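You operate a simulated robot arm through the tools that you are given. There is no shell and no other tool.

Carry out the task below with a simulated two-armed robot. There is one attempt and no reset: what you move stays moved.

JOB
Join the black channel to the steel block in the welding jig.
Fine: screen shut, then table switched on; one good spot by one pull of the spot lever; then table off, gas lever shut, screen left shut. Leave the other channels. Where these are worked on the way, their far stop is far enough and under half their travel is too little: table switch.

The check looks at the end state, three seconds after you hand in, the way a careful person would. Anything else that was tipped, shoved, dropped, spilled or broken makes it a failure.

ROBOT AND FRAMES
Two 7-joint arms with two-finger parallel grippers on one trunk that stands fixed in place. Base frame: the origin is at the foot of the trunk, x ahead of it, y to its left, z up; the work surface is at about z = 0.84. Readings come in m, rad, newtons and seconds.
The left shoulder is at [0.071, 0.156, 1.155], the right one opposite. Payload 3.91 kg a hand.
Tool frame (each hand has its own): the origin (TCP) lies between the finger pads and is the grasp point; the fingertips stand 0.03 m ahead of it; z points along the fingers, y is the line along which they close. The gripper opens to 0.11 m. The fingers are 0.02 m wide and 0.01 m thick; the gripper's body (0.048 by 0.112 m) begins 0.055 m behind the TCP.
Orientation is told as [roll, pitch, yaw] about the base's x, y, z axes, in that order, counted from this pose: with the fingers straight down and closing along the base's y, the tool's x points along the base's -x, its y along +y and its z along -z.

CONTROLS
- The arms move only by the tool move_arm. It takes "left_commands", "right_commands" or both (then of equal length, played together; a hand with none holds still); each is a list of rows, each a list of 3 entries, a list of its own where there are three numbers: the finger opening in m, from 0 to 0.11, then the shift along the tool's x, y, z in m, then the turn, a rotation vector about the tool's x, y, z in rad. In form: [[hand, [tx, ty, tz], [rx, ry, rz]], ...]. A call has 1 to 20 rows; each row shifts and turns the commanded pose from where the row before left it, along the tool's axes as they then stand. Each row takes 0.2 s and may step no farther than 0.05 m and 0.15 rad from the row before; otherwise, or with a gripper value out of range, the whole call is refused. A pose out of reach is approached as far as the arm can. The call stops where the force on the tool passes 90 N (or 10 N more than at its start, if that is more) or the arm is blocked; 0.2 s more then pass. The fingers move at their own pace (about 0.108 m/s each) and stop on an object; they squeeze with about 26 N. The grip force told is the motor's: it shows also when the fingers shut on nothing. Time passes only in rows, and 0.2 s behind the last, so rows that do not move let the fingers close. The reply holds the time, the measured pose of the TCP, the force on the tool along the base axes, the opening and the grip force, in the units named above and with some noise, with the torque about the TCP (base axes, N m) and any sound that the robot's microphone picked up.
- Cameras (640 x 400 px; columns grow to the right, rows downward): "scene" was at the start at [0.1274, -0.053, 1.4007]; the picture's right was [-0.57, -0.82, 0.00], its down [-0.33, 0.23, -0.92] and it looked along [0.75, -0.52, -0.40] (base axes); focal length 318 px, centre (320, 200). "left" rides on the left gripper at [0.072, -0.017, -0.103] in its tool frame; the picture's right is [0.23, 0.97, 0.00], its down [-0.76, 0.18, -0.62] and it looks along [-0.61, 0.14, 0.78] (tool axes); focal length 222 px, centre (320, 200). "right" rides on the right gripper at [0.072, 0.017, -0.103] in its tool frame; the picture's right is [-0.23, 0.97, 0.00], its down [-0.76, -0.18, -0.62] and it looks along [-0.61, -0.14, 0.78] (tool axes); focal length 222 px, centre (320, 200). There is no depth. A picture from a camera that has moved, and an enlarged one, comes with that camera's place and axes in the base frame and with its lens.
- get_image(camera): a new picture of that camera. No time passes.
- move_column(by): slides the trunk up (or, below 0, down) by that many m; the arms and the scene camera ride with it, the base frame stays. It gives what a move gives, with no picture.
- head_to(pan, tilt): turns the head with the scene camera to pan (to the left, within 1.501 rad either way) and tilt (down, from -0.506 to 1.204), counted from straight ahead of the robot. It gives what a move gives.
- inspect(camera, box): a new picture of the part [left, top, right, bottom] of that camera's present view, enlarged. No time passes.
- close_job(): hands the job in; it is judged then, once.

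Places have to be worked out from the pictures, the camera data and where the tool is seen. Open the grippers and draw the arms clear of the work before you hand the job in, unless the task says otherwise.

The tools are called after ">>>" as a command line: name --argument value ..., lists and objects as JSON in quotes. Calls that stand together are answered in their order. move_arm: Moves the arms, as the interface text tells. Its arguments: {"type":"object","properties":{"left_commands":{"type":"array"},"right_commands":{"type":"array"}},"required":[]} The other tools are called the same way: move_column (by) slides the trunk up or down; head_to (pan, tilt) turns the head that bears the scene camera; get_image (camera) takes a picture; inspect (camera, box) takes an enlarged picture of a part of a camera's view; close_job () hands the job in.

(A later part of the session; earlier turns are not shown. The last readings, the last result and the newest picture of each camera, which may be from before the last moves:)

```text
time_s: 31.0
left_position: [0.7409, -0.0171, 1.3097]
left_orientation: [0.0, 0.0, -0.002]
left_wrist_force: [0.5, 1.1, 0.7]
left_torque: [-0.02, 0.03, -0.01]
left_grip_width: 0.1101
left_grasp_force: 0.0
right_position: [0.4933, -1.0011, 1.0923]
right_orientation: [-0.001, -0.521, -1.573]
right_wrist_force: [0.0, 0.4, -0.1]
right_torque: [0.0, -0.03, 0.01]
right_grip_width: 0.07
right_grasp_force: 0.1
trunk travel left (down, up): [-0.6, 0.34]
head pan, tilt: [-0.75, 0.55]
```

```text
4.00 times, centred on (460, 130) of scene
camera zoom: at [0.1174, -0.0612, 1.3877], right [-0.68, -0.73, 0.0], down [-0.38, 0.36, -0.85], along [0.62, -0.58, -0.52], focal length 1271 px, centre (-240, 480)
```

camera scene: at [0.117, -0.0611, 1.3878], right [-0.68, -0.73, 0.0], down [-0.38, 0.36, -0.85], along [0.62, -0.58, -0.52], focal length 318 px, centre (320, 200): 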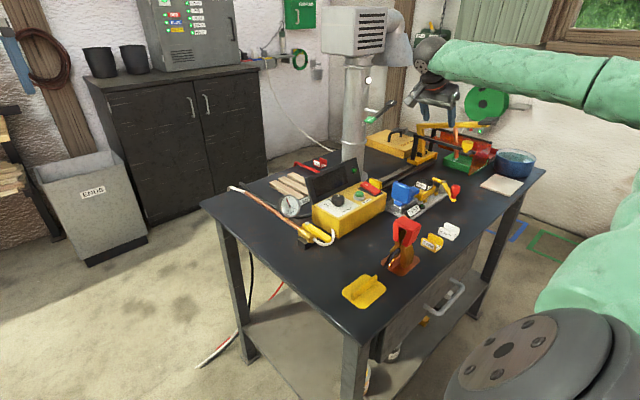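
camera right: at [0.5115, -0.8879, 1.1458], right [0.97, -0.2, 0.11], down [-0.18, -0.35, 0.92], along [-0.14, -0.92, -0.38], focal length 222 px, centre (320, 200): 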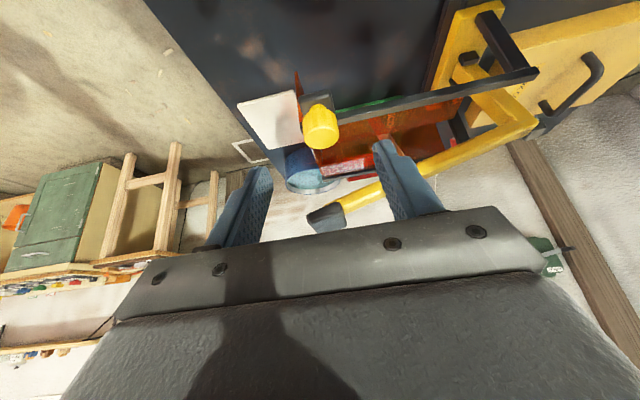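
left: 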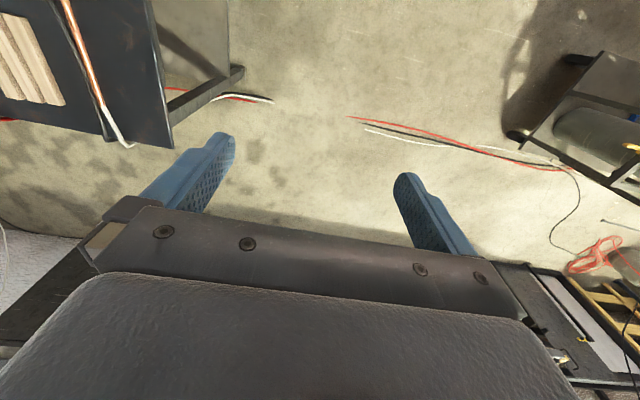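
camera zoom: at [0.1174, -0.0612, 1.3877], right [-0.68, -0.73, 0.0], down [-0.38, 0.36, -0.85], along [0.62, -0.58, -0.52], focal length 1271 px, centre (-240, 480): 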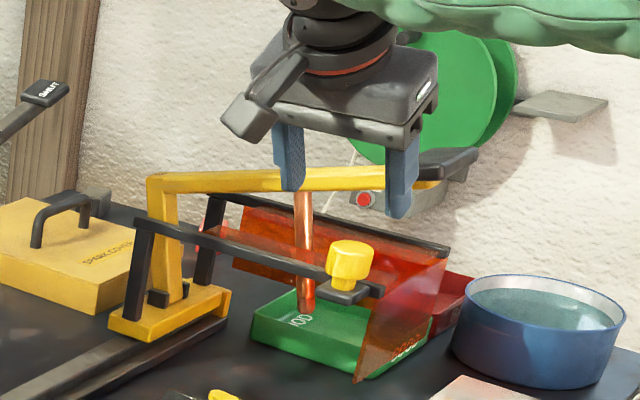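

Knob is centred between the fingers (x 0.4944). Approaching along the finger direction.

>>> move_arm --right_commands '[[0.07, [0, 0, 0.02], [0, 0, 0]], [0.07, [0, 0, 0.02], [0, 0, 0]], [0.07, [0, 0, 0.015], [0, 0, 0]], [0.07, [0, 0, 0], [0, 0, 0]]]'

>>> get_image --camera "right"

>>> inspect --camera "scene" --box '[420, 100, 520, 170]'

```text
time_s: 32.0
left_position: [0.7384, -0.0169, 1.31]
left_orientation: [0.001, -0.002, 0.0]
left_wrist_force: [0.1, 0.7, -0.5]
left_torque: [0.01, 0.01, -0.01]
left_grip_width: 0.1102
left_grasp_force: 0.0
right_position: [0.4945, -1.0287, 1.0446]
right_orientation: [-0.001, -0.52, -1.572]
right_wrist_force: [-0.2, -0.2, 0.5]
right_torque: [0.0, 0.02, 0.01]
right_grip_width: 0.0699
right_grasp_force: 0.0
trunk travel left (down, up): [-0.6, 0.34]
head pan, tilt: [-0.75, 0.55]
```

```text
taken
camera right: at [0.5121, -0.915, 1.0983], right [0.97, -0.2, 0.11], down [-0.18, -0.35, 0.92], along [-0.14, -0.92, -0.38], focal length 222 px, centre (320, 200)
```

right: 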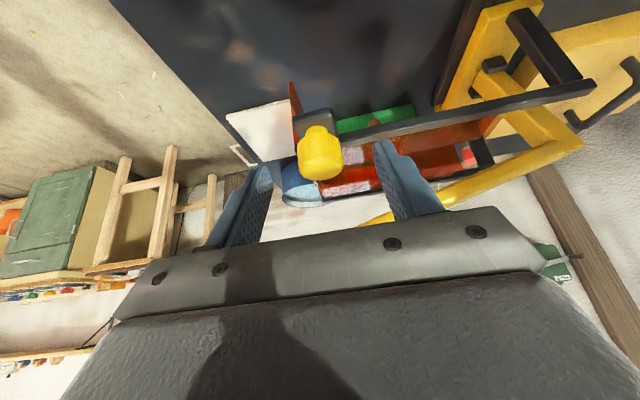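

```text
5.71 times, centred on (470, 135) of scene
camera zoom: at [0.1169, -0.0613, 1.3878], right [-0.68, -0.73, 0.0], down [-0.38, 0.36, -0.85], along [0.62, -0.58, -0.52], focal length 1816 px, centre (-537, 571)
```

zoom: 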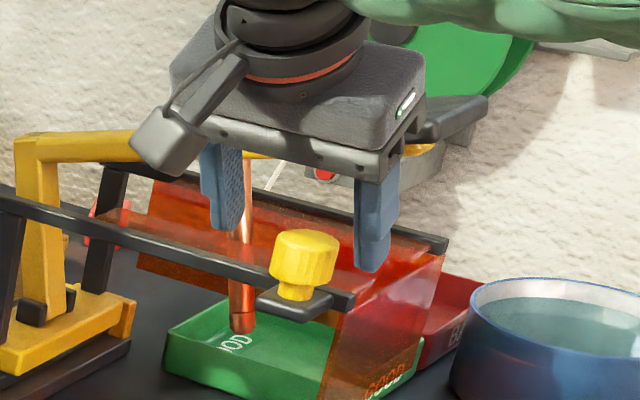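

Clear of the lever, no forces. Final approach of 25 mm, then closing on the knob.

>>> move_arm --right_commands '[[0.07, [0, 0, 0.012], [0, 0, 0]], [0.07, [0, 0, 0.012], [0, 0, 0]], [0.07, [0, 0, 0], [0, 0, 0]], [0.05, [0, 0, 0], [0, 0, 0]], [0.03, [0, 0, 0], [0, 0, 0]], [0.02, [0, 0, 0], [0, 0, 0]], [0.02, [0, 0, 0], [0, 0, 0]]]'

>>> get_image --camera "right"

>>> inspect --camera "scene" --box '[420, 100, 520, 170]'

```text
time_s: 33.6
left_position: [0.7378, -0.0174, 1.3096]
left_orientation: [0.001, 0.001, 0.001]
left_wrist_force: [-1.1, 1.0, 0.3]
left_torque: [0.01, 0.0, -0.01]
left_grip_width: 0.1099
left_grasp_force: 0.1
right_position: [0.4935, -1.0406, 1.024]
right_orientation: [0.0, -0.522, -1.572]
right_wrist_force: [-4.0, 0.1, -2.1]
right_torque: [-0.03, 0.12, -0.06]
right_grip_width: 0.0313
right_grasp_force: 45.9
trunk travel left (down, up): [-0.6, 0.34]
head pan, tilt: [-0.75, 0.55]
```

```text
taken
camera right: at [0.5112, -0.9272, 1.0774], right [0.97, -0.2, 0.11], down [-0.18, -0.35, 0.92], along [-0.14, -0.91, -0.38], focal length 222 px, centre (320, 200)
```

right: 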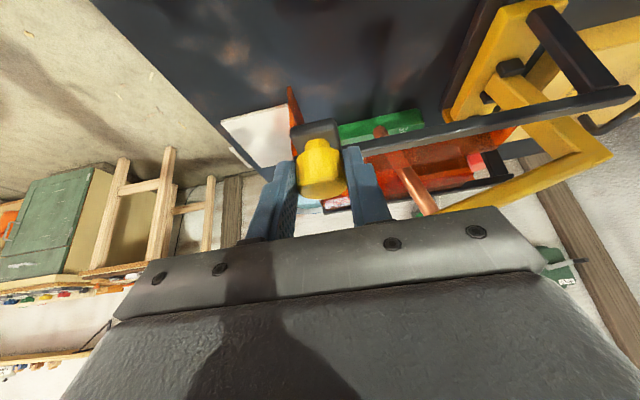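

```text
5.71 times, centred on (470, 135) of scene
camera zoom: at [0.1167, -0.0617, 1.3877], right [-0.68, -0.73, 0.0], down [-0.38, 0.36, -0.85], along [0.62, -0.58, -0.52], focal length 1816 px, centre (-537, 571)
```

zoom: 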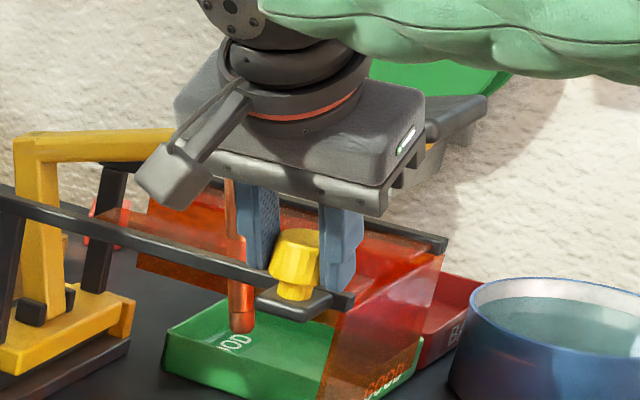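

Gripped at 45.9 N (31 mm). The electrode tip triangulates to (0.553, −1.138, 0.922), so the carriage should travel about 0.207 m in +y to sit over the block. Pulling gently first.

>>> move_arm --right_commands '[[0.02, [0.00868, 0, -0.00496], [0, 0, 0]], [0.02, [0.00868, 0, -0.00496], [0, 0, 0]], [0.02, [0.00868, 0, -0.00496], [0, 0, 0]], [0.02, [0, 0, 0], [0, 0, 0]]]'

>>> get_image --camera "right"

```text
time_s: 34.6
left_position: [0.7395, -0.0166, 1.3083]
left_orientation: [0.0, 0.0, -0.001]
left_wrist_force: [0.6, -0.4, 0.6]
left_torque: [0.0, 0.02, 0.02]
left_grip_width: 0.1101
left_grasp_force: 0.1
right_position: [0.4935, -1.0114, 1.0254]
right_orientation: [0.0, -0.52, -1.573]
right_wrist_force: [-3.9, 0.2, -2.5]
right_torque: [-0.04, 0.03, -0.01]
right_grip_width: 0.0313
right_grasp_force: 45.3
trunk travel left (down, up): [-0.6, 0.34]
head pan, tilt: [-0.75, 0.55]
```

```text
taken
camera right: at [0.5112, -0.8968, 1.0774], right [0.97, -0.2, 0.11], down [-0.18, -0.35, 0.92], along [-0.14, -0.91, -0.38], focal length 222 px, centre (320, 200)
```

right: 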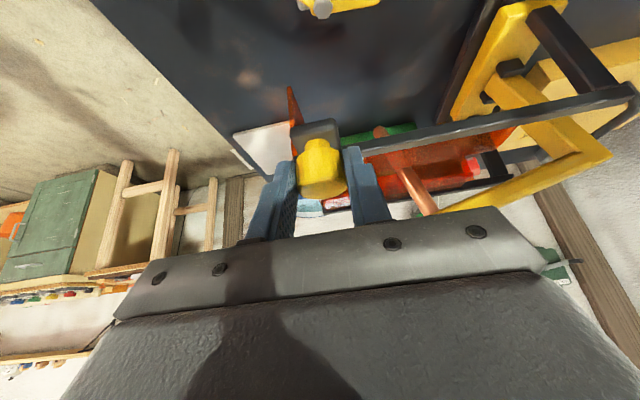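

The carriage follows with almost no resistance. Continuing another 0.13 m.

>>> move_arm --right_commands '[[0.02, [0.013, 0, -0.00744], [0, 0, 0]], [0.02, [0.01736, 0, -0.00992], [0, 0, 0]], [0.02, [0.01736, 0, -0.00992], [0, 0, 0]], [0.02, [0.01736, 0, -0.00992], [0, 0, 0]], [0.02, [0.01736, 0, -0.00992], [0, 0, 0]], [0.02, [0.01736, 0, -0.00992], [0, 0, 0]], [0.02, [0.013, 0, -0.00744], [0, 0, 0]], [0.02, [0, 0, 0], [0, 0, 0]]]'

>>> get_image --camera "scene"

>>> inspect --camera "scene" --box '[370, 110, 490, 220]'

>>> get_image --camera "right"

```text
time_s: 36.4
left_position: [0.7385, -0.0181, 1.3096]
left_orientation: [0.0, 0.001, 0.0]
left_wrist_force: [0.9, -0.5, 0.0]
left_torque: [-0.03, 0.01, -0.01]
left_grip_width: 0.1099
left_grasp_force: 0.0
right_position: [0.4941, -0.8798, 1.0238]
right_orientation: [-0.001, -0.52, -1.573]
right_wrist_force: [-8.4, 1.0, -1.7]
right_torque: [0.32, 0.12, -0.09]
right_grip_width: 0.0315
right_grasp_force: 44.5
trunk travel left (down, up): [-0.6, 0.34]
head pan, tilt: [-0.75, 0.55]
```

```text
taken
camera scene: at [0.1163, -0.0617, 1.3878], right [-0.68, -0.73, 0.0], down [-0.38, 0.36, -0.85], along [0.62, -0.58, -0.52], focal length 318 px, centre (320, 200)
```

scene: 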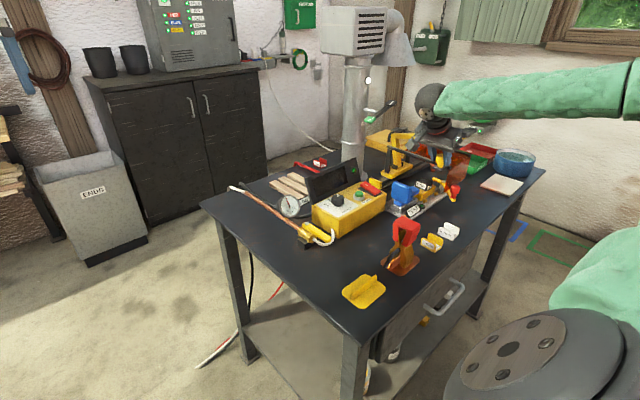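

```text
3.64 times, centred on (430, 165) of scene
camera zoom: at [0.1163, -0.0617, 1.3878], right [-0.68, -0.73, 0.0], down [-0.38, 0.36, -0.85], along [0.62, -0.58, -0.52], focal length 1156 px, centre (-80, 327)
```

zoom: 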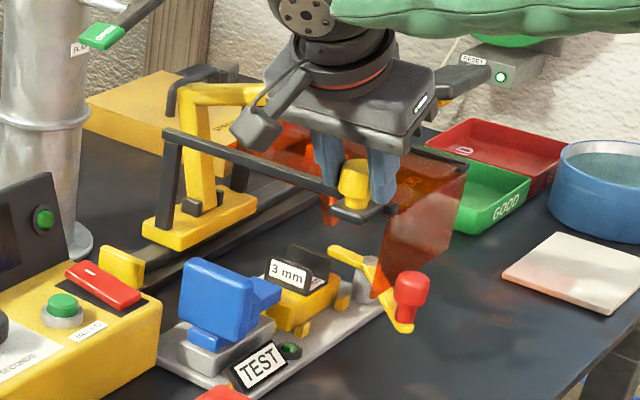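

```text
taken
camera right: at [0.5112, -0.7667, 1.0775], right [0.97, -0.2, 0.11], down [-0.18, -0.35, 0.92], along [-0.14, -0.91, -0.38], focal length 222 px, centre (320, 200)
```

right: 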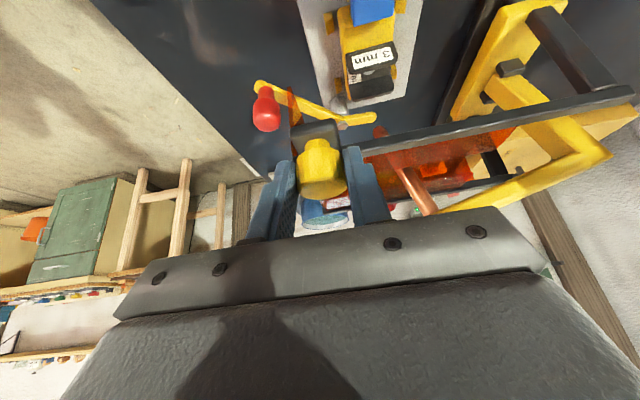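

Force on the tool has grown slightly (−8.4 N in x). I'll check whether the end panel is touching the red-knob lever before going on.

>>> inspect --camera "scene" --box '[445, 155, 495, 205]'

>>> inspect --camera "right" --box '[230, 50, 400, 180]'

```text
8.00 times, centred on (470, 180) of scene
camera zoom: at [0.1163, -0.0617, 1.3878], right [-0.68, -0.73, 0.0], down [-0.38, 0.36, -0.85], along [0.62, -0.58, -0.52], focal length 2543 px, centre (-880, 360)
```

zoom: 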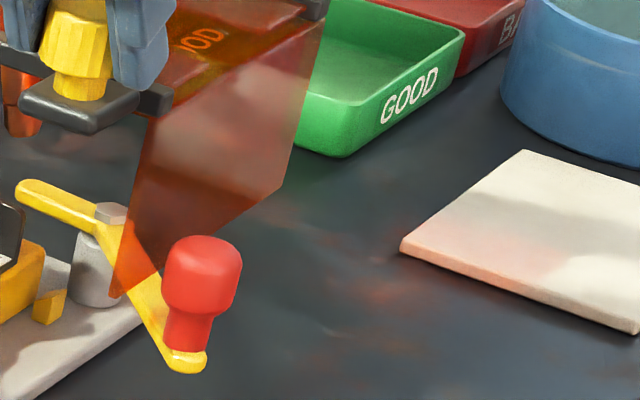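

```text
3.08 times, centred on (315, 115) of right
camera zoom: at [0.5112, -0.7667, 1.0775], right [0.97, -0.2, 0.11], down [-0.18, -0.35, 0.92], along [-0.14, -0.91, -0.38], focal length 684 px, centre (335, 462)
```

zoom: 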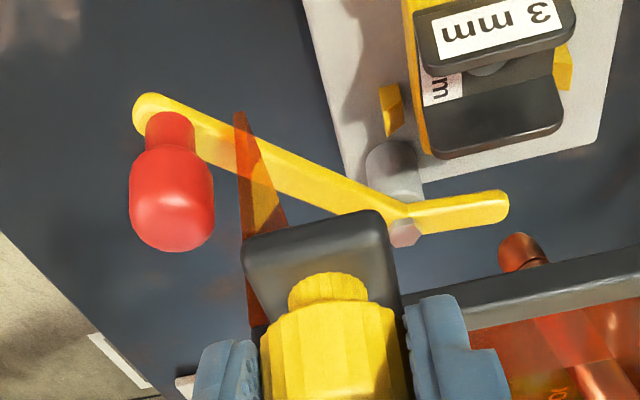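

The panel corner is at (0.473, −0.910, 0.903): it passes above the lever arm (top ≈ 0.89) and beside the red knob, no contact. Continuing slowly for the last ~45 mm.

>>> move_arm --right_commands '[[0.02, [0.00868, 0, -0.00496], [0, 0, 0]], [0.02, [0.00868, 0, -0.00496], [0, 0, 0]], [0.02, [0.00868, 0, -0.00496], [0, 0, 0]], [0.02, [0, 0, 0], [0, 0, 0]]]'

>>> inspect --camera "scene" --box '[370, 110, 490, 220]'

```text
time_s: 37.4
left_position: [0.7383, -0.0174, 1.3092]
left_orientation: [-0.001, 0.0, 0.001]
left_wrist_force: [-0.1, -0.7, 0.7]
left_torque: [0.01, -0.01, 0.01]
left_grip_width: 0.11
left_grasp_force: 0.2
right_position: [0.4936, -0.8501, 1.0237]
right_orientation: [0.0, -0.521, -1.571]
right_wrist_force: [-3.9, 0.6, -3.4]
right_torque: [-0.26, 0.0, -0.07]
right_grip_width: 0.0317
right_grasp_force: 44.8
trunk travel left (down, up): [-0.6, 0.34]
head pan, tilt: [-0.75, 0.55]
```

```text
3.64 times, centred on (430, 165) of scene
camera zoom: at [0.1168, -0.0617, 1.3877], right [-0.68, -0.73, 0.0], down [-0.38, 0.36, -0.85], along [0.62, -0.58, -0.52], focal length 1156 px, centre (-80, 327)
```

zoom: 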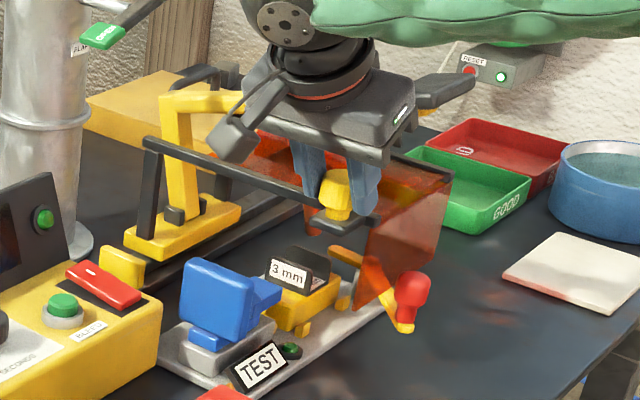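

The carriage is now close to its yellow stop. Moving in 5 mm steps to find the end stop.

>>> move_arm --right_commands '[[0.02, [0.00434, 0, -0.00248], [0, 0, 0]], [0.02, [0.00434, 0, -0.00248], [0, 0, 0]], [0.02, [0.00434, 0, -0.00248], [0, 0, 0]], [0.02, [0, 0, 0], [0, 0, 0]]]'

>>> inspect --camera "scene" --box '[370, 110, 490, 220]'

```text
time_s: 38.4
left_position: [0.7384, -0.0179, 1.3079]
left_orientation: [-0.001, 0.001, 0.001]
left_wrist_force: [0.3, -0.3, -0.3]
left_torque: [-0.01, 0.02, 0.03]
left_grip_width: 0.1102
left_grasp_force: 0.1
right_position: [0.4925, -0.8362, 1.0243]
right_orientation: [0.0, -0.52, -1.572]
right_wrist_force: [-7.4, 1.0, -3.6]
right_torque: [0.13, 0.21, -0.23]
right_grip_width: 0.0316
right_grasp_force: 44.6
trunk travel left (down, up): [-0.6, 0.34]
head pan, tilt: [-0.75, 0.55]
```

```text
3.64 times, centred on (430, 165) of scene
camera zoom: at [0.1165, -0.0617, 1.3877], right [-0.68, -0.73, 0.0], down [-0.38, 0.36, -0.85], along [0.62, -0.58, -0.52], focal length 1156 px, centre (-80, 327)
```

zoom: 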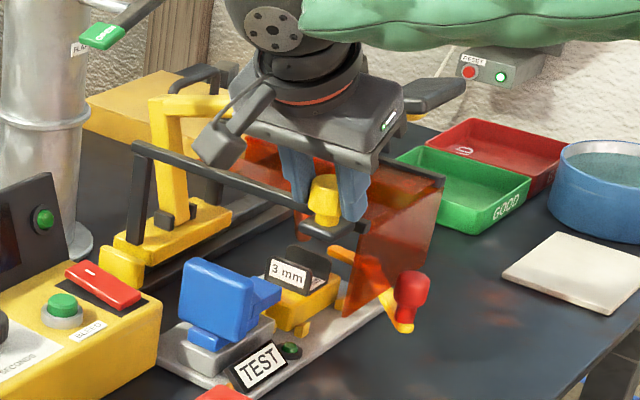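

Nearly at the stop. A few more 3 mm steps until the y-force rises.

>>> move_arm --right_commands '[[0.02, [0.0026, 0, -0.00149], [0, 0, 0]], [0.02, [0.0026, 0, -0.00149], [0, 0, 0]], [0.02, [0, 0, 0], [0, 0, 0]]]'

```text
time_s: 39.2
left_position: [0.7394, -0.0188, 1.3084]
left_orientation: [0.0, -0.001, 0.0]
left_wrist_force: [-0.6, -0.4, 0.3]
left_torque: [-0.01, -0.01, -0.01]
left_grip_width: 0.1099
left_grasp_force: 0.0
right_position: [0.4939, -0.8317, 1.0235]
right_orientation: [0.001, -0.521, -1.574]
right_wrist_force: [-2.7, -8.1, -0.4]
right_torque: [-0.21, 0.1, 0.03]
right_grip_width: 0.0314
right_grasp_force: 45.0
trunk travel left (down, up): [-0.6, 0.34]
head pan, tilt: [-0.75, 0.55]
```

The y-force jumped to −8 N: the carriage reached its stop. One more small push to be sure.

>>> move_arm --right_commands '[[0.02, [0.0026, 0, -0.00149], [0, 0, 0]], [0.02, [0, 0, 0], [0, 0, 0]]]'

>>> inspect --camera "scene" --box '[370, 130, 460, 215]'

>>> get_image --camera "right"

```text
time_s: 39.8
left_position: [0.7391, -0.0197, 1.3088]
left_orientation: [0.001, 0.001, -0.001]
left_wrist_force: [0.2, 0.8, 0.0]
left_torque: [0.01, 0.0, 0.0]
left_grip_width: 0.1099
left_grasp_force: 0.0
right_position: [0.4933, -0.8302, 1.025]
right_orientation: [0.002, -0.52, -1.575]
right_wrist_force: [2.6, -34.9, 6.6]
right_torque: [-1.02, -0.05, -0.03]
right_grip_width: 0.0316
right_grasp_force: 44.7
trunk travel left (down, up): [-0.6, 0.34]
head pan, tilt: [-0.75, 0.55]
```

```text
4.71 times, centred on (415, 172) of scene
camera zoom: at [0.117, -0.0646, 1.3877], right [-0.68, -0.73, 0.0], down [-0.38, 0.36, -0.85], along [0.62, -0.58, -0.52], focal length 1496 px, centre (-127, 329)
```

zoom: 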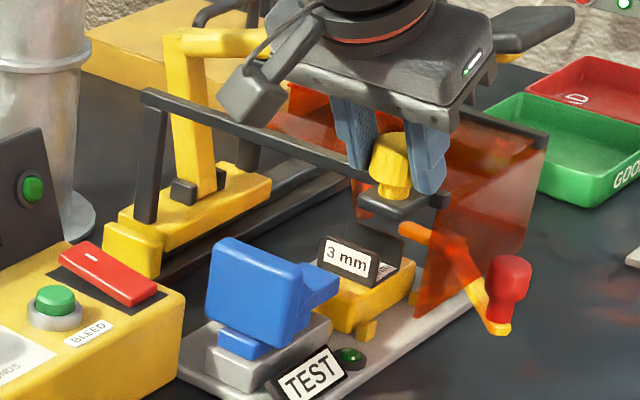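

```text
taken
camera right: at [0.5114, -0.7165, 1.0773], right [0.97, -0.2, 0.11], down [-0.18, -0.35, 0.92], along [-0.14, -0.92, -0.38], focal length 222 px, centre (320, 200)
```

right: 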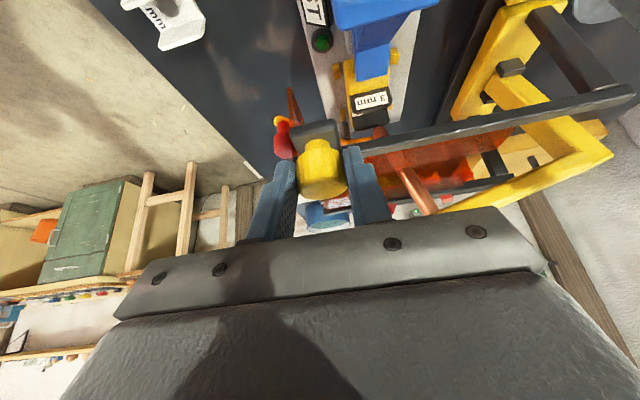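

The screen carriage is firmly at its stop (−35 N). Releasing the knob and withdrawing back along the fingers.

>>> move_arm --right_commands '[[0.03, [0, 0, 0], [0, 0, 0]], [0.05, [0, 0, 0], [0, 0, 0]], [0.07, [0, 0, 0], [0, 0, 0]], [0.07, [0, 0, 0], [0, 0, 0]], [0.07, [0, 0, -0.02], [0, 0, 0]], [0.07, [0, 0, -0.03], [0, 0, 0]], [0.07, [0, 0, -0.03], [0, 0, 0]], [0.07, [0, 0, -0.03], [0, 0, 0]]]'

>>> get_image --camera "right"

>>> inspect --camera "scene" --box '[350, 110, 490, 220]'

```text
time_s: 41.6
left_position: [0.7388, -0.0161, 1.3085]
left_orientation: [0.0, -0.001, 0.0]
left_wrist_force: [-0.1, 0.4, -0.1]
left_torque: [-0.03, -0.03, 0.01]
left_grip_width: 0.1102
left_grasp_force: 0.0
right_position: [0.4941, -0.7715, 1.1206]
right_orientation: [0.001, -0.52, -1.573]
right_wrist_force: [-0.3, 0.4, 0.9]
right_torque: [-0.02, 0.01, 0.02]
right_grip_width: 0.0701
right_grasp_force: 0.1
trunk travel left (down, up): [-0.6, 0.34]
head pan, tilt: [-0.75, 0.55]
```

```text
taken
camera right: at [0.5114, -0.6572, 1.1735], right [0.97, -0.2, 0.11], down [-0.18, -0.35, 0.92], along [-0.14, -0.92, -0.38], focal length 222 px, centre (320, 200)
```

right: 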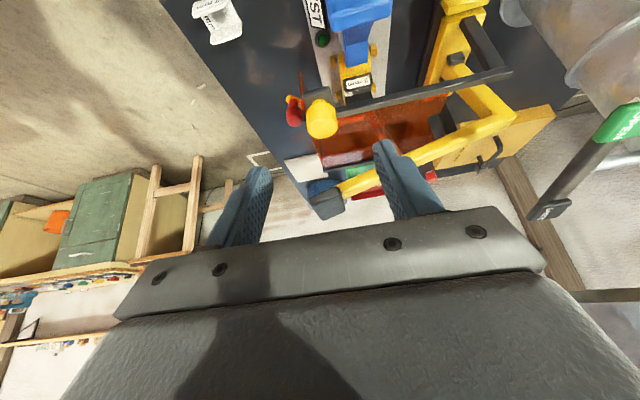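

```text
3.64 times, centred on (420, 165) of scene
camera zoom: at [0.1168, -0.0611, 1.3877], right [-0.68, -0.73, 0.0], down [-0.38, 0.36, -0.85], along [0.62, -0.58, -0.52], focal length 1156 px, centre (-44, 327)
```

zoom: 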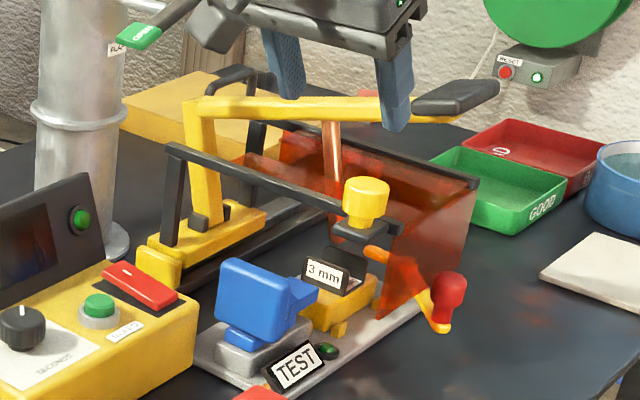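

Screen is shut at its stop, lever handle now about (0.47, −0.90, 1.085). Next the table rocker: centre (0.624, −0.745), its marked +x end is raised (off). I'll restore the hand upright, yaw 0, and close the fingers as a pusher.

>>> move_arm --right_commands '[[0.05, [0, 0, -0.01], [0, 0.13, 0]], [0.03, [0, 0, -0.01], [0, 0.13, 0]], [0.0, [0, 0, -0.01], [0, 0.13, 0]], [0.0, [0, 0, 0], [0, 0.13, 0]], [0.0, [0, 0, 0], [0, 0, -0.143]], [0.0, [0, 0, 0], [0, 0, -0.143]], [0.0, [0, 0, 0], [0, 0, -0.143]], [0.0, [0, 0, 0], [0, 0, -0.143]], [0.0, [0, 0, 0], [0, 0, -0.143]], [0.0, [0, 0, 0], [0, 0, -0.143]], [0.0, [0, 0, 0], [0, 0, -0.143]], [0.0, [0, 0, 0], [0, 0, -0.143]], [0.0, [0, 0, 0], [0, 0, -0.143]], [0.0, [0, 0, 0], [0, 0, -0.143]], [0.0, [0, 0, 0], [0, 0, -0.143]], [0.0, [0, 0, 0], [0, -0.15, 0]], [0.0, [0, 0, 0], [0, -0.15, 0]]]'

>>> get_image --camera "right"

>>> get_image --camera "scene"

```text
time_s: 45.2
left_position: [0.7388, -0.0155, 1.3081]
left_orientation: [-0.001, 0.0, -0.001]
left_wrist_force: [-0.8, -0.8, 0.0]
left_torque: [0.0, 0.0, -0.03]
left_grip_width: 0.1101
left_grasp_force: 0.3
right_position: [0.4955, -0.7604, 1.1472]
right_orientation: [0.0, -0.303, 0.001]
right_wrist_force: [0.0, -0.6, -0.1]
right_torque: [0.01, -0.01, -0.02]
right_grip_width: 0.0002
right_grasp_force: 25.9
trunk travel left (down, up): [-0.6, 0.34]
head pan, tilt: [-0.75, 0.55]
```

```text
taken
camera right: at [0.3953, -0.7439, 1.2244], right [0.22, 0.97, 0.07], down [0.54, -0.18, 0.82], along [0.81, -0.14, -0.57], focal length 222 px, centre (320, 200)
```

right: 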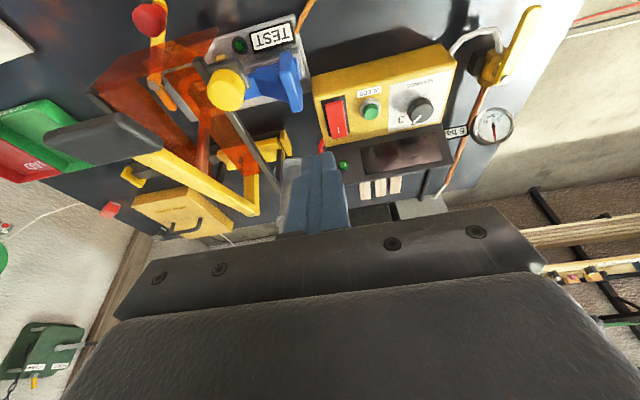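

```text
taken
camera scene: at [0.1165, -0.0613, 1.3878], right [-0.68, -0.73, 0.0], down [-0.38, 0.36, -0.85], along [0.62, -0.58, -0.52], focal length 318 px, centre (320, 200)
```

scene: 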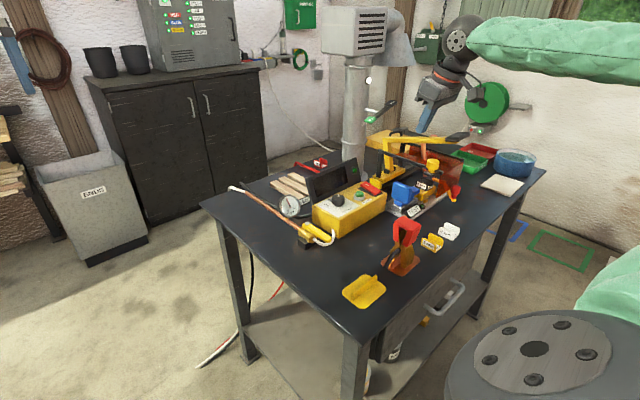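

Good view of the control box from the wrist camera. I'll zoom on the rocker and also on the electrode/channel alignment.

>>> inspect --camera "right" --box '[300, 60, 460, 190]'

>>> inspect --camera "right" --box '[130, 20, 310, 170]'

>>> inspect --camera "scene" --box '[345, 160, 415, 210]'

```text
3.08 times, centred on (380, 125) of right
camera zoom: at [0.3953, -0.7439, 1.2244], right [0.22, 0.97, 0.07], down [0.54, -0.18, 0.82], along [0.81, -0.14, -0.57], focal length 684 px, centre (135, 431)
```

zoom: 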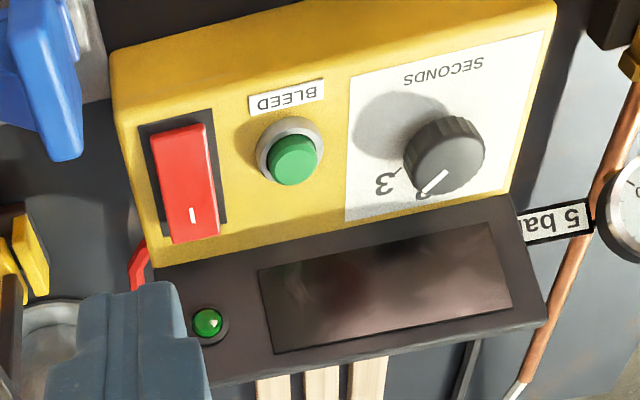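

```text
2.67 times, centred on (220, 95) of right
camera zoom: at [0.3953, -0.7439, 1.2244], right [0.22, 0.97, 0.07], down [0.54, -0.18, 0.82], along [0.81, -0.14, -0.57], focal length 592 px, centre (587, 480)
```

zoom: 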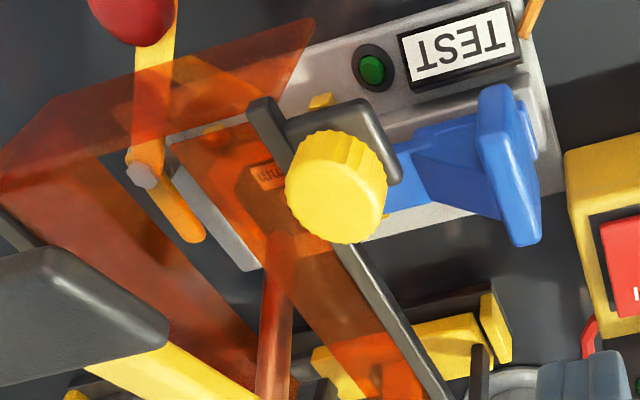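

```text
8.00 times, centred on (380, 185) of scene
camera zoom: at [0.1165, -0.0613, 1.3878], right [-0.68, -0.73, 0.0], down [-0.38, 0.36, -0.85], along [0.62, -0.58, -0.52], focal length 2543 px, centre (-160, 320)
```

zoom: 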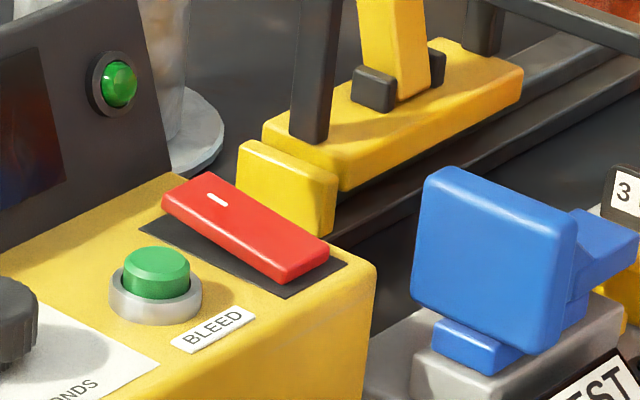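

The tick points at "3" from both views, and the rocker's marked (+x) end at (0.657, −0.747, 0.92) is raised. I'll move the closed fingers above that end with a slight tilt away from the display.

>>> move_arm --right_commands '[[0.0, [0, 0, 0], [0, 0.15, 0]], [0.0, [-0.0377, 0.0036, 0.0057], [0, 0, 0]], [0.0, [-0.0377, 0.0036, 0.0057], [0, 0, 0]], [0.0, [-0.0377, 0.0036, 0.0057], [0, 0, 0]], [0.0, [-0.0377, 0.0036, 0.0057], [0, 0, 0]], [0.0, [0.0055, 0, 0.0363], [0, 0, 0]], [0.0, [0.0055, 0, 0.0363], [0, 0, 0]], [0.0, [0.0055, 0, 0.0363], [0, 0, 0]]]'

>>> get_image --camera "right"

>>> inspect --camera "scene" --box '[320, 120, 430, 220]'

```text
time_s: 47.0
left_position: [0.7399, -0.0181, 1.308]
left_orientation: [0.0, 0.0, -0.001]
left_wrist_force: [0.6, 0.0, -0.6]
left_torque: [0.02, 0.04, -0.03]
left_grip_width: 0.11
left_grasp_force: 0.1
right_position: [0.6467, -0.7467, 1.0361]
right_orientation: [0.001, -0.151, -0.001]
right_wrist_force: [-0.7, -0.1, -0.1]
right_torque: [0.02, -0.02, 0.0]
right_grip_width: 0.0004
right_grasp_force: 25.7
trunk travel left (down, up): [-0.6, 0.34]
head pan, tilt: [-0.75, 0.55]
```

```text
taken
camera right: at [0.561, -0.7298, 1.1268], right [0.22, 0.97, 0.03], down [0.66, -0.18, 0.73], along [0.72, -0.14, -0.68], focal length 222 px, centre (320, 200)
```

right: 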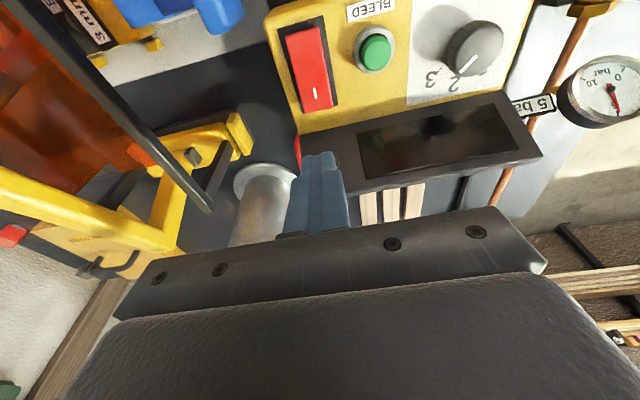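

```text
4.00 times, centred on (375, 170) of scene
camera zoom: at [0.1175, -0.062, 1.3877], right [-0.68, -0.73, 0.0], down [-0.38, 0.36, -0.85], along [0.62, -0.58, -0.52], focal length 1271 px, centre (100, 320)
```

zoom: 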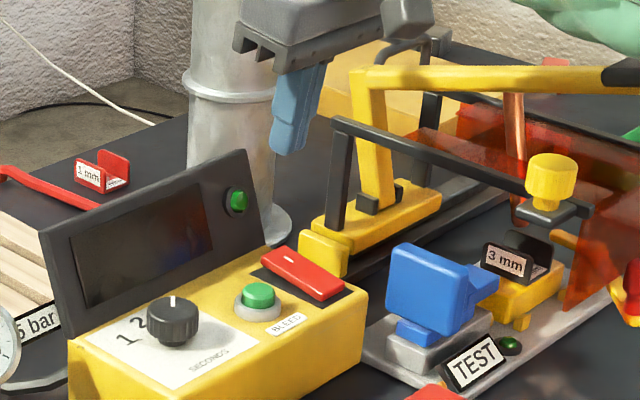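

The projected contact point lands on the rocker's marked end. Descending to just above it, then pressing in small steps.

>>> move_arm --right_commands '[[0.0, [0.0056, 0, 0.0371], [0, 0, 0]], [0.0, [0.0045, 0, 0.0297], [0, 0, 0]], [0.0, [0.0009, 0, 0.0059], [0, 0, 0]], [0.0, [0, 0, 0], [0, 0, 0]]]'

>>> inspect --camera "scene" --box '[340, 150, 420, 220]'

>>> inspect --camera "right" --box '[260, 40, 400, 170]'

```text
time_s: 48.0
left_position: [0.7387, -0.0182, 1.3093]
left_orientation: [0.001, -0.001, 0.001]
left_wrist_force: [0.2, 0.0, 0.8]
left_torque: [0.02, 0.04, 0.01]
left_grip_width: 0.11
left_grasp_force: 0.0
right_position: [0.6477, -0.7475, 0.9634]
right_orientation: [0.001, -0.15, -0.001]
right_wrist_force: [-0.6, -0.2, -0.6]
right_torque: [0.02, -0.01, 0.0]
right_grip_width: 0.0001
right_grasp_force: 26.3
trunk travel left (down, up): [-0.6, 0.34]
head pan, tilt: [-0.75, 0.55]
```

```text
5.71 times, centred on (380, 185) of scene
camera zoom: at [0.1171, -0.0617, 1.3877], right [-0.68, -0.73, 0.0], down [-0.38, 0.36, -0.85], along [0.62, -0.58, -0.52], focal length 1816 px, centre (-23, 286)
```

zoom: 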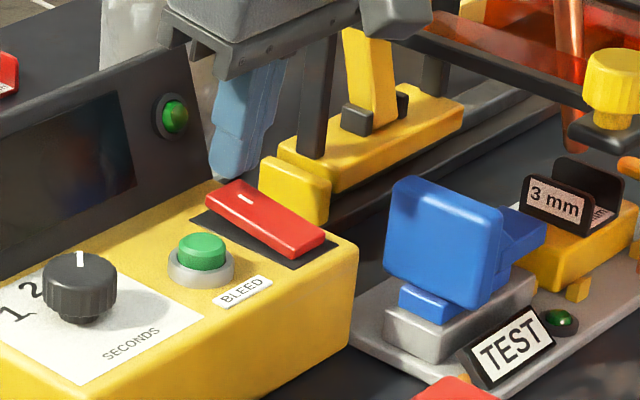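

```text
3.08 times, centred on (330, 105) of right
camera zoom: at [0.5606, -0.73, 1.0536], right [0.23, 0.97, 0.03], down [0.66, -0.18, 0.73], along [0.72, -0.14, -0.68], focal length 684 px, centre (289, 492)
```

zoom: 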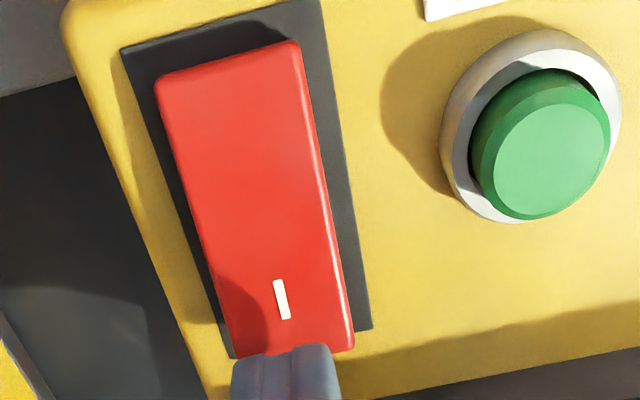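

The fingertip is right over the marked end. Pressing down in 4 mm steps and watching force and sound.

>>> move_arm --right_commands '[[0.0, [0.0006, 0, 0.00396], [0, 0, 0]], [0.0, [0.0006, 0, 0.00396], [0, 0, 0]], [0.0, [0.0006, 0, 0.00396], [0, 0, 0]], [0.0, [0.0006, 0, 0.00396], [0, 0, 0]], [0.0, [0, 0, 0], [0, 0, 0]]]'

>>> inspect --camera "scene" --box '[340, 150, 420, 220]'

```text
time_s: 49.2
left_position: [0.7391, -0.0172, 1.3084]
left_orientation: [-0.001, 0.001, -0.001]
left_wrist_force: [0.8, -0.2, 0.4]
left_torque: [0.01, 0.02, -0.01]
left_grip_width: 0.1102
left_grasp_force: 0.1
right_position: [0.647, -0.7466, 0.9496]
right_orientation: [0.0, -0.151, 0.0]
right_wrist_force: [1.7, -0.1, 2.5]
right_torque: [0.0, -0.05, 0.05]
right_grip_width: 0.0
right_grasp_force: 26.1
trunk travel left (down, up): [-0.6, 0.34]
head pan, tilt: [-0.75, 0.55]
```

```text
5.71 times, centred on (380, 185) of scene
camera zoom: at [0.117, -0.0613, 1.3878], right [-0.68, -0.73, 0.0], down [-0.38, 0.36, -0.85], along [0.62, -0.58, -0.52], focal length 1816 px, centre (-23, 286)
```

zoom: 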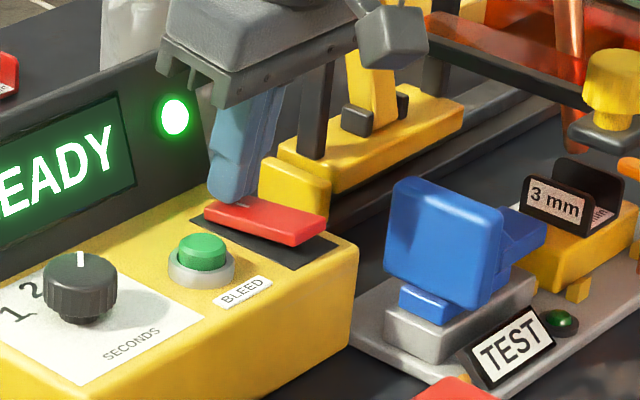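

The display now reads "READY" and its lamp lit: table on. I'll press a little further to take the rocker to its full stop.

>>> move_arm --right_commands '[[0.0, [0.0003, 0, 0.00198], [0, 0, 0]], [0.0, [0.0003, 0, 0.00198], [0, 0, 0]], [0.0, [0, 0, 0], [0, 0, 0]]]'

>>> inspect --camera "scene" --box '[300, 150, 420, 220]'

```text
time_s: 50.0
left_position: [0.739, -0.0168, 1.3104]
left_orientation: [-0.001, 0.001, -0.001]
left_wrist_force: [0.1, -0.7, -0.2]
left_torque: [0.03, -0.04, -0.03]
left_grip_width: 0.1101
left_grasp_force: 0.0
right_position: [0.6476, -0.7468, 0.9484]
right_orientation: [-0.004, -0.155, 0.0]
right_wrist_force: [12.5, -11.3, 33.1]
right_torque: [-0.3, -0.23, 0.2]
right_grip_width: 0.0002
right_grasp_force: 26.2
trunk travel left (down, up): [-0.6, 0.34]
head pan, tilt: [-0.75, 0.55]
```

```text
5.33 times, centred on (360, 185) of scene
camera zoom: at [0.1159, -0.0599, 1.3883], right [-0.68, -0.73, 0.0], down [-0.38, 0.36, -0.85], along [0.62, -0.58, -0.52], focal length 1695 px, centre (107, 280)
```

zoom: 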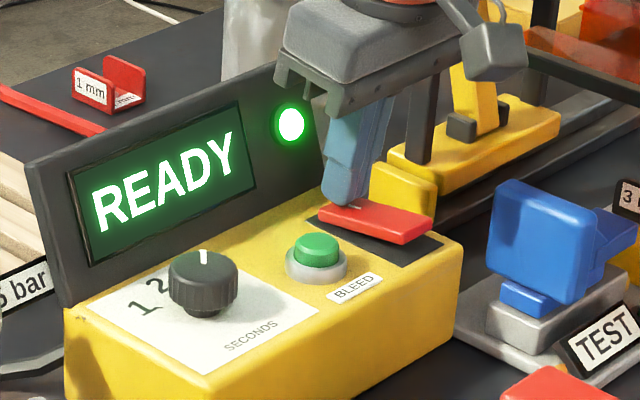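

Rocker at full stop (33 N), display READY. Lifting off.

>>> move_arm --right_commands '[[0.0, [-0.0015, 0, -0.0099], [0, 0, 0]], [0.0, [-0.0045, 0, -0.0297], [0, 0, 0]], [0.0, [-0.006, 0, -0.0396], [0, 0, 0]], [0.0, [-0.006, 0, -0.0396], [0, 0, 0]], [0.0, [-0.006, 0, -0.0396], [0, 0, 0]]]'

>>> inspect --camera "scene" --box '[300, 150, 420, 220]'

>>> inspect --camera "scene" --box '[370, 110, 500, 220]'

>>> get_image --camera "right"

```text
time_s: 51.2
left_position: [0.7394, -0.0179, 1.3089]
left_orientation: [0.001, -0.001, -0.001]
left_wrist_force: [0.0, 0.5, 0.1]
left_torque: [0.0, 0.04, -0.03]
left_grip_width: 0.1099
left_grasp_force: 0.1
right_position: [0.6493, -0.7461, 1.1041]
right_orientation: [-0.002, -0.149, -0.003]
right_wrist_force: [-0.2, 0.4, 0.1]
right_torque: [0.02, -0.02, 0.0]
right_grip_width: 0.0
right_grasp_force: 26.5
trunk travel left (down, up): [-0.6, 0.34]
head pan, tilt: [-0.75, 0.55]
```

```text
5.33 times, centred on (360, 185) of scene
camera zoom: at [0.1172, -0.061, 1.3877], right [-0.68, -0.73, 0.0], down [-0.38, 0.36, -0.85], along [0.62, -0.58, -0.52], focal length 1695 px, centre (107, 280)
```

zoom: 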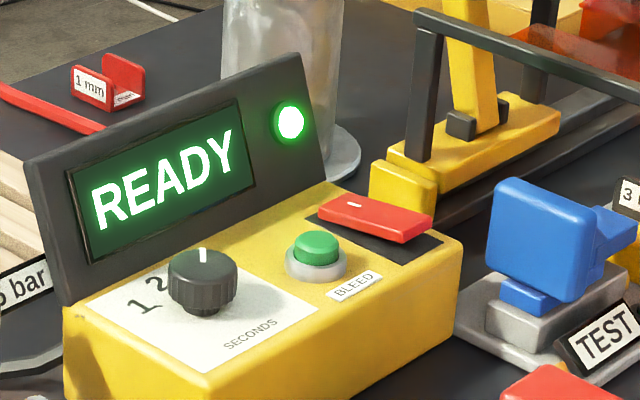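

```text
3.64 times, centred on (435, 165) of scene
camera zoom: at [0.1172, -0.061, 1.3877], right [-0.68, -0.73, 0.0], down [-0.38, 0.36, -0.85], along [0.62, -0.58, -0.52], focal length 1156 px, centre (-98, 327)
```

zoom: 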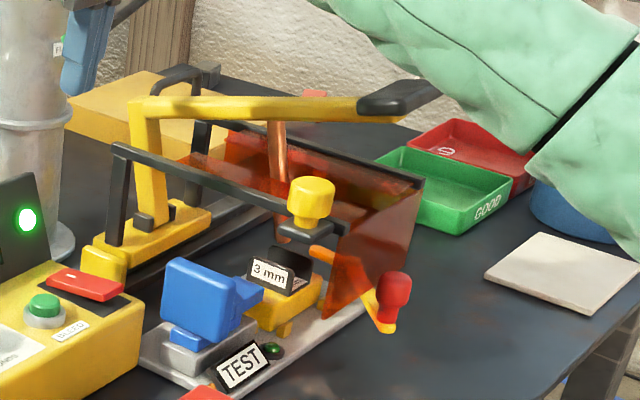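

```text
taken
camera right: at [0.5616, -0.729, 1.1952], right [0.23, 0.97, 0.03], down [0.66, -0.18, 0.73], along [0.72, -0.14, -0.68], focal length 222 px, centre (320, 200)
```

right: 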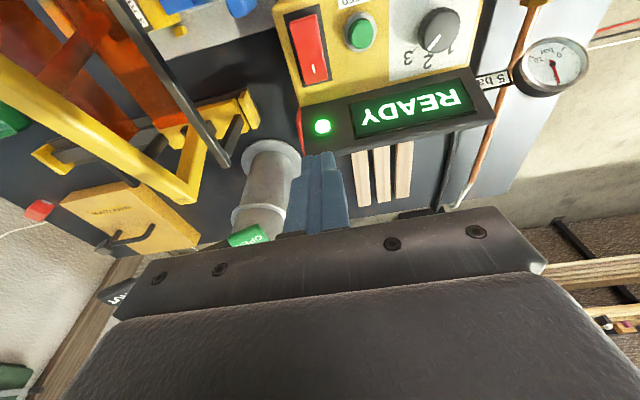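

READY shown, table on. Now the spot lever: I'll move above its handle (about (0.47, −0.902, 1.08)) with the hand upright and fingers open for a top view.

>>> move_arm --right_commands '[[0.0, [0, 0, -0.03], [0, 0.15, 0]], [0.03, [0.0, 0.0, -0.04], [0, 0, 0]], [0.06, [0.03, -0.025, -0.025], [0, 0, 0]], [0.06, [0.03, -0.026, -0.02], [0, 0, 0]], [0.06, [0.03, -0.026, -0.02], [0, 0, 0]], [0.06, [0.03, -0.026, -0.01], [0, 0, 0]], [0.06, [0.03, -0.026, 0], [0, 0, 0]], [0.06, [0.029, -0.026, 0], [0, 0, 0]]]'

>>> get_image --camera "right"

>>> inspect --camera "right" --box '[230, 60, 420, 200]'

```text
time_s: 52.1
left_position: [0.738, -0.0191, 1.3075]
left_orientation: [0.001, 0.001, -0.006]
left_wrist_force: [-0.6, -0.9, -0.5]
left_torque: [0.05, -0.02, -0.03]
left_grip_width: 0.11
left_grasp_force: 0.1
right_position: [0.5668, -0.7811, 0.9648]
right_orientation: [0.009, 0.451, 0.005]
right_wrist_force: [-0.1, -0.3, -0.1]
right_torque: [0.03, 0.0, 0.0]
right_grip_width: 0.06
right_grasp_force: 0.1
trunk travel left (down, up): [-0.6, 0.34]
head pan, tilt: [-0.75, 0.55]
stopped in row 4 (right hand): the force on the tool passed its limit at 310 N (the readings are from after the stop); the commanded pose is now the measured one
```

```text
taken
camera right: at [0.5466, -0.7657, 1.09], right [0.21, 0.97, -0.09], down [0.96, -0.18, 0.23], along [0.2, -0.13, -0.97], focal length 222 px, centre (320, 200)
```

right: 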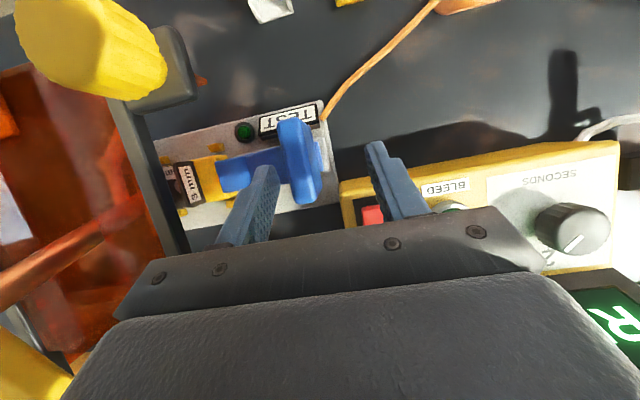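

```text
2.86 times, centred on (325, 130) of right
camera zoom: at [0.5466, -0.7657, 1.09], right [0.21, 0.97, -0.09], down [0.96, -0.18, 0.23], along [0.2, -0.13, -0.97], focal length 635 px, centre (306, 400)
```

zoom: 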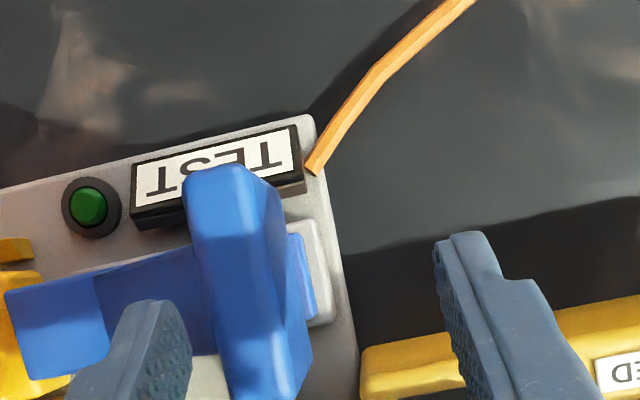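

An unexpected hard stop: the hand swung down to z 0.965 with a changed pitch. I must see what the arm did and whether anything was hit before moving again.

>>> get_image --camera "scene"

>>> inspect --camera "scene" --box '[290, 90, 530, 260]'

>>> get_image --camera "left"

```text
taken
camera scene: at [0.1164, -0.06, 1.3872], right [-0.68, -0.73, 0.0], down [-0.38, 0.36, -0.85], along [0.62, -0.58, -0.52], focal length 318 px, centre (320, 200)
```

scene: 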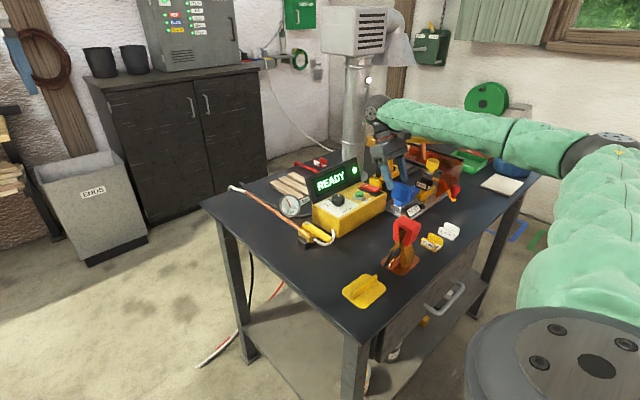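

```text
2.35 times, centred on (410, 175) of scene
camera zoom: at [0.1164, -0.06, 1.3872], right [-0.68, -0.73, 0.0], down [-0.38, 0.36, -0.85], along [0.62, -0.58, -0.52], focal length 748 px, centre (108, 259)
```

zoom: 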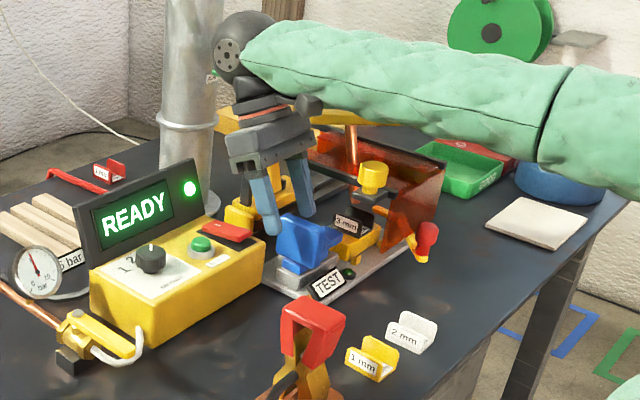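

```text
taken
camera left: at [0.665, -0.0364, 1.4112], right [-0.22, 0.97, 0.0], down [0.76, 0.17, 0.62], along [0.61, 0.14, -0.78], focal length 222 px, centre (320, 200)
```

left: 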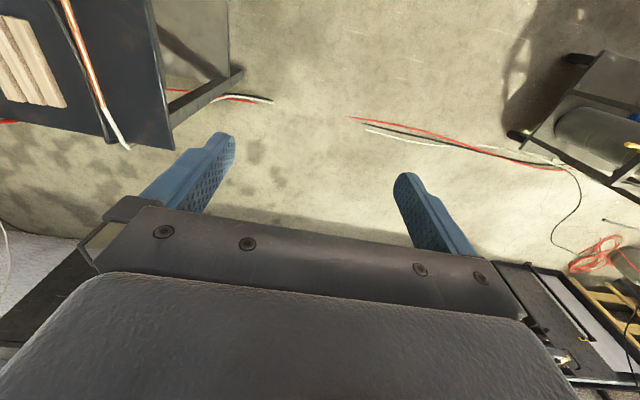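

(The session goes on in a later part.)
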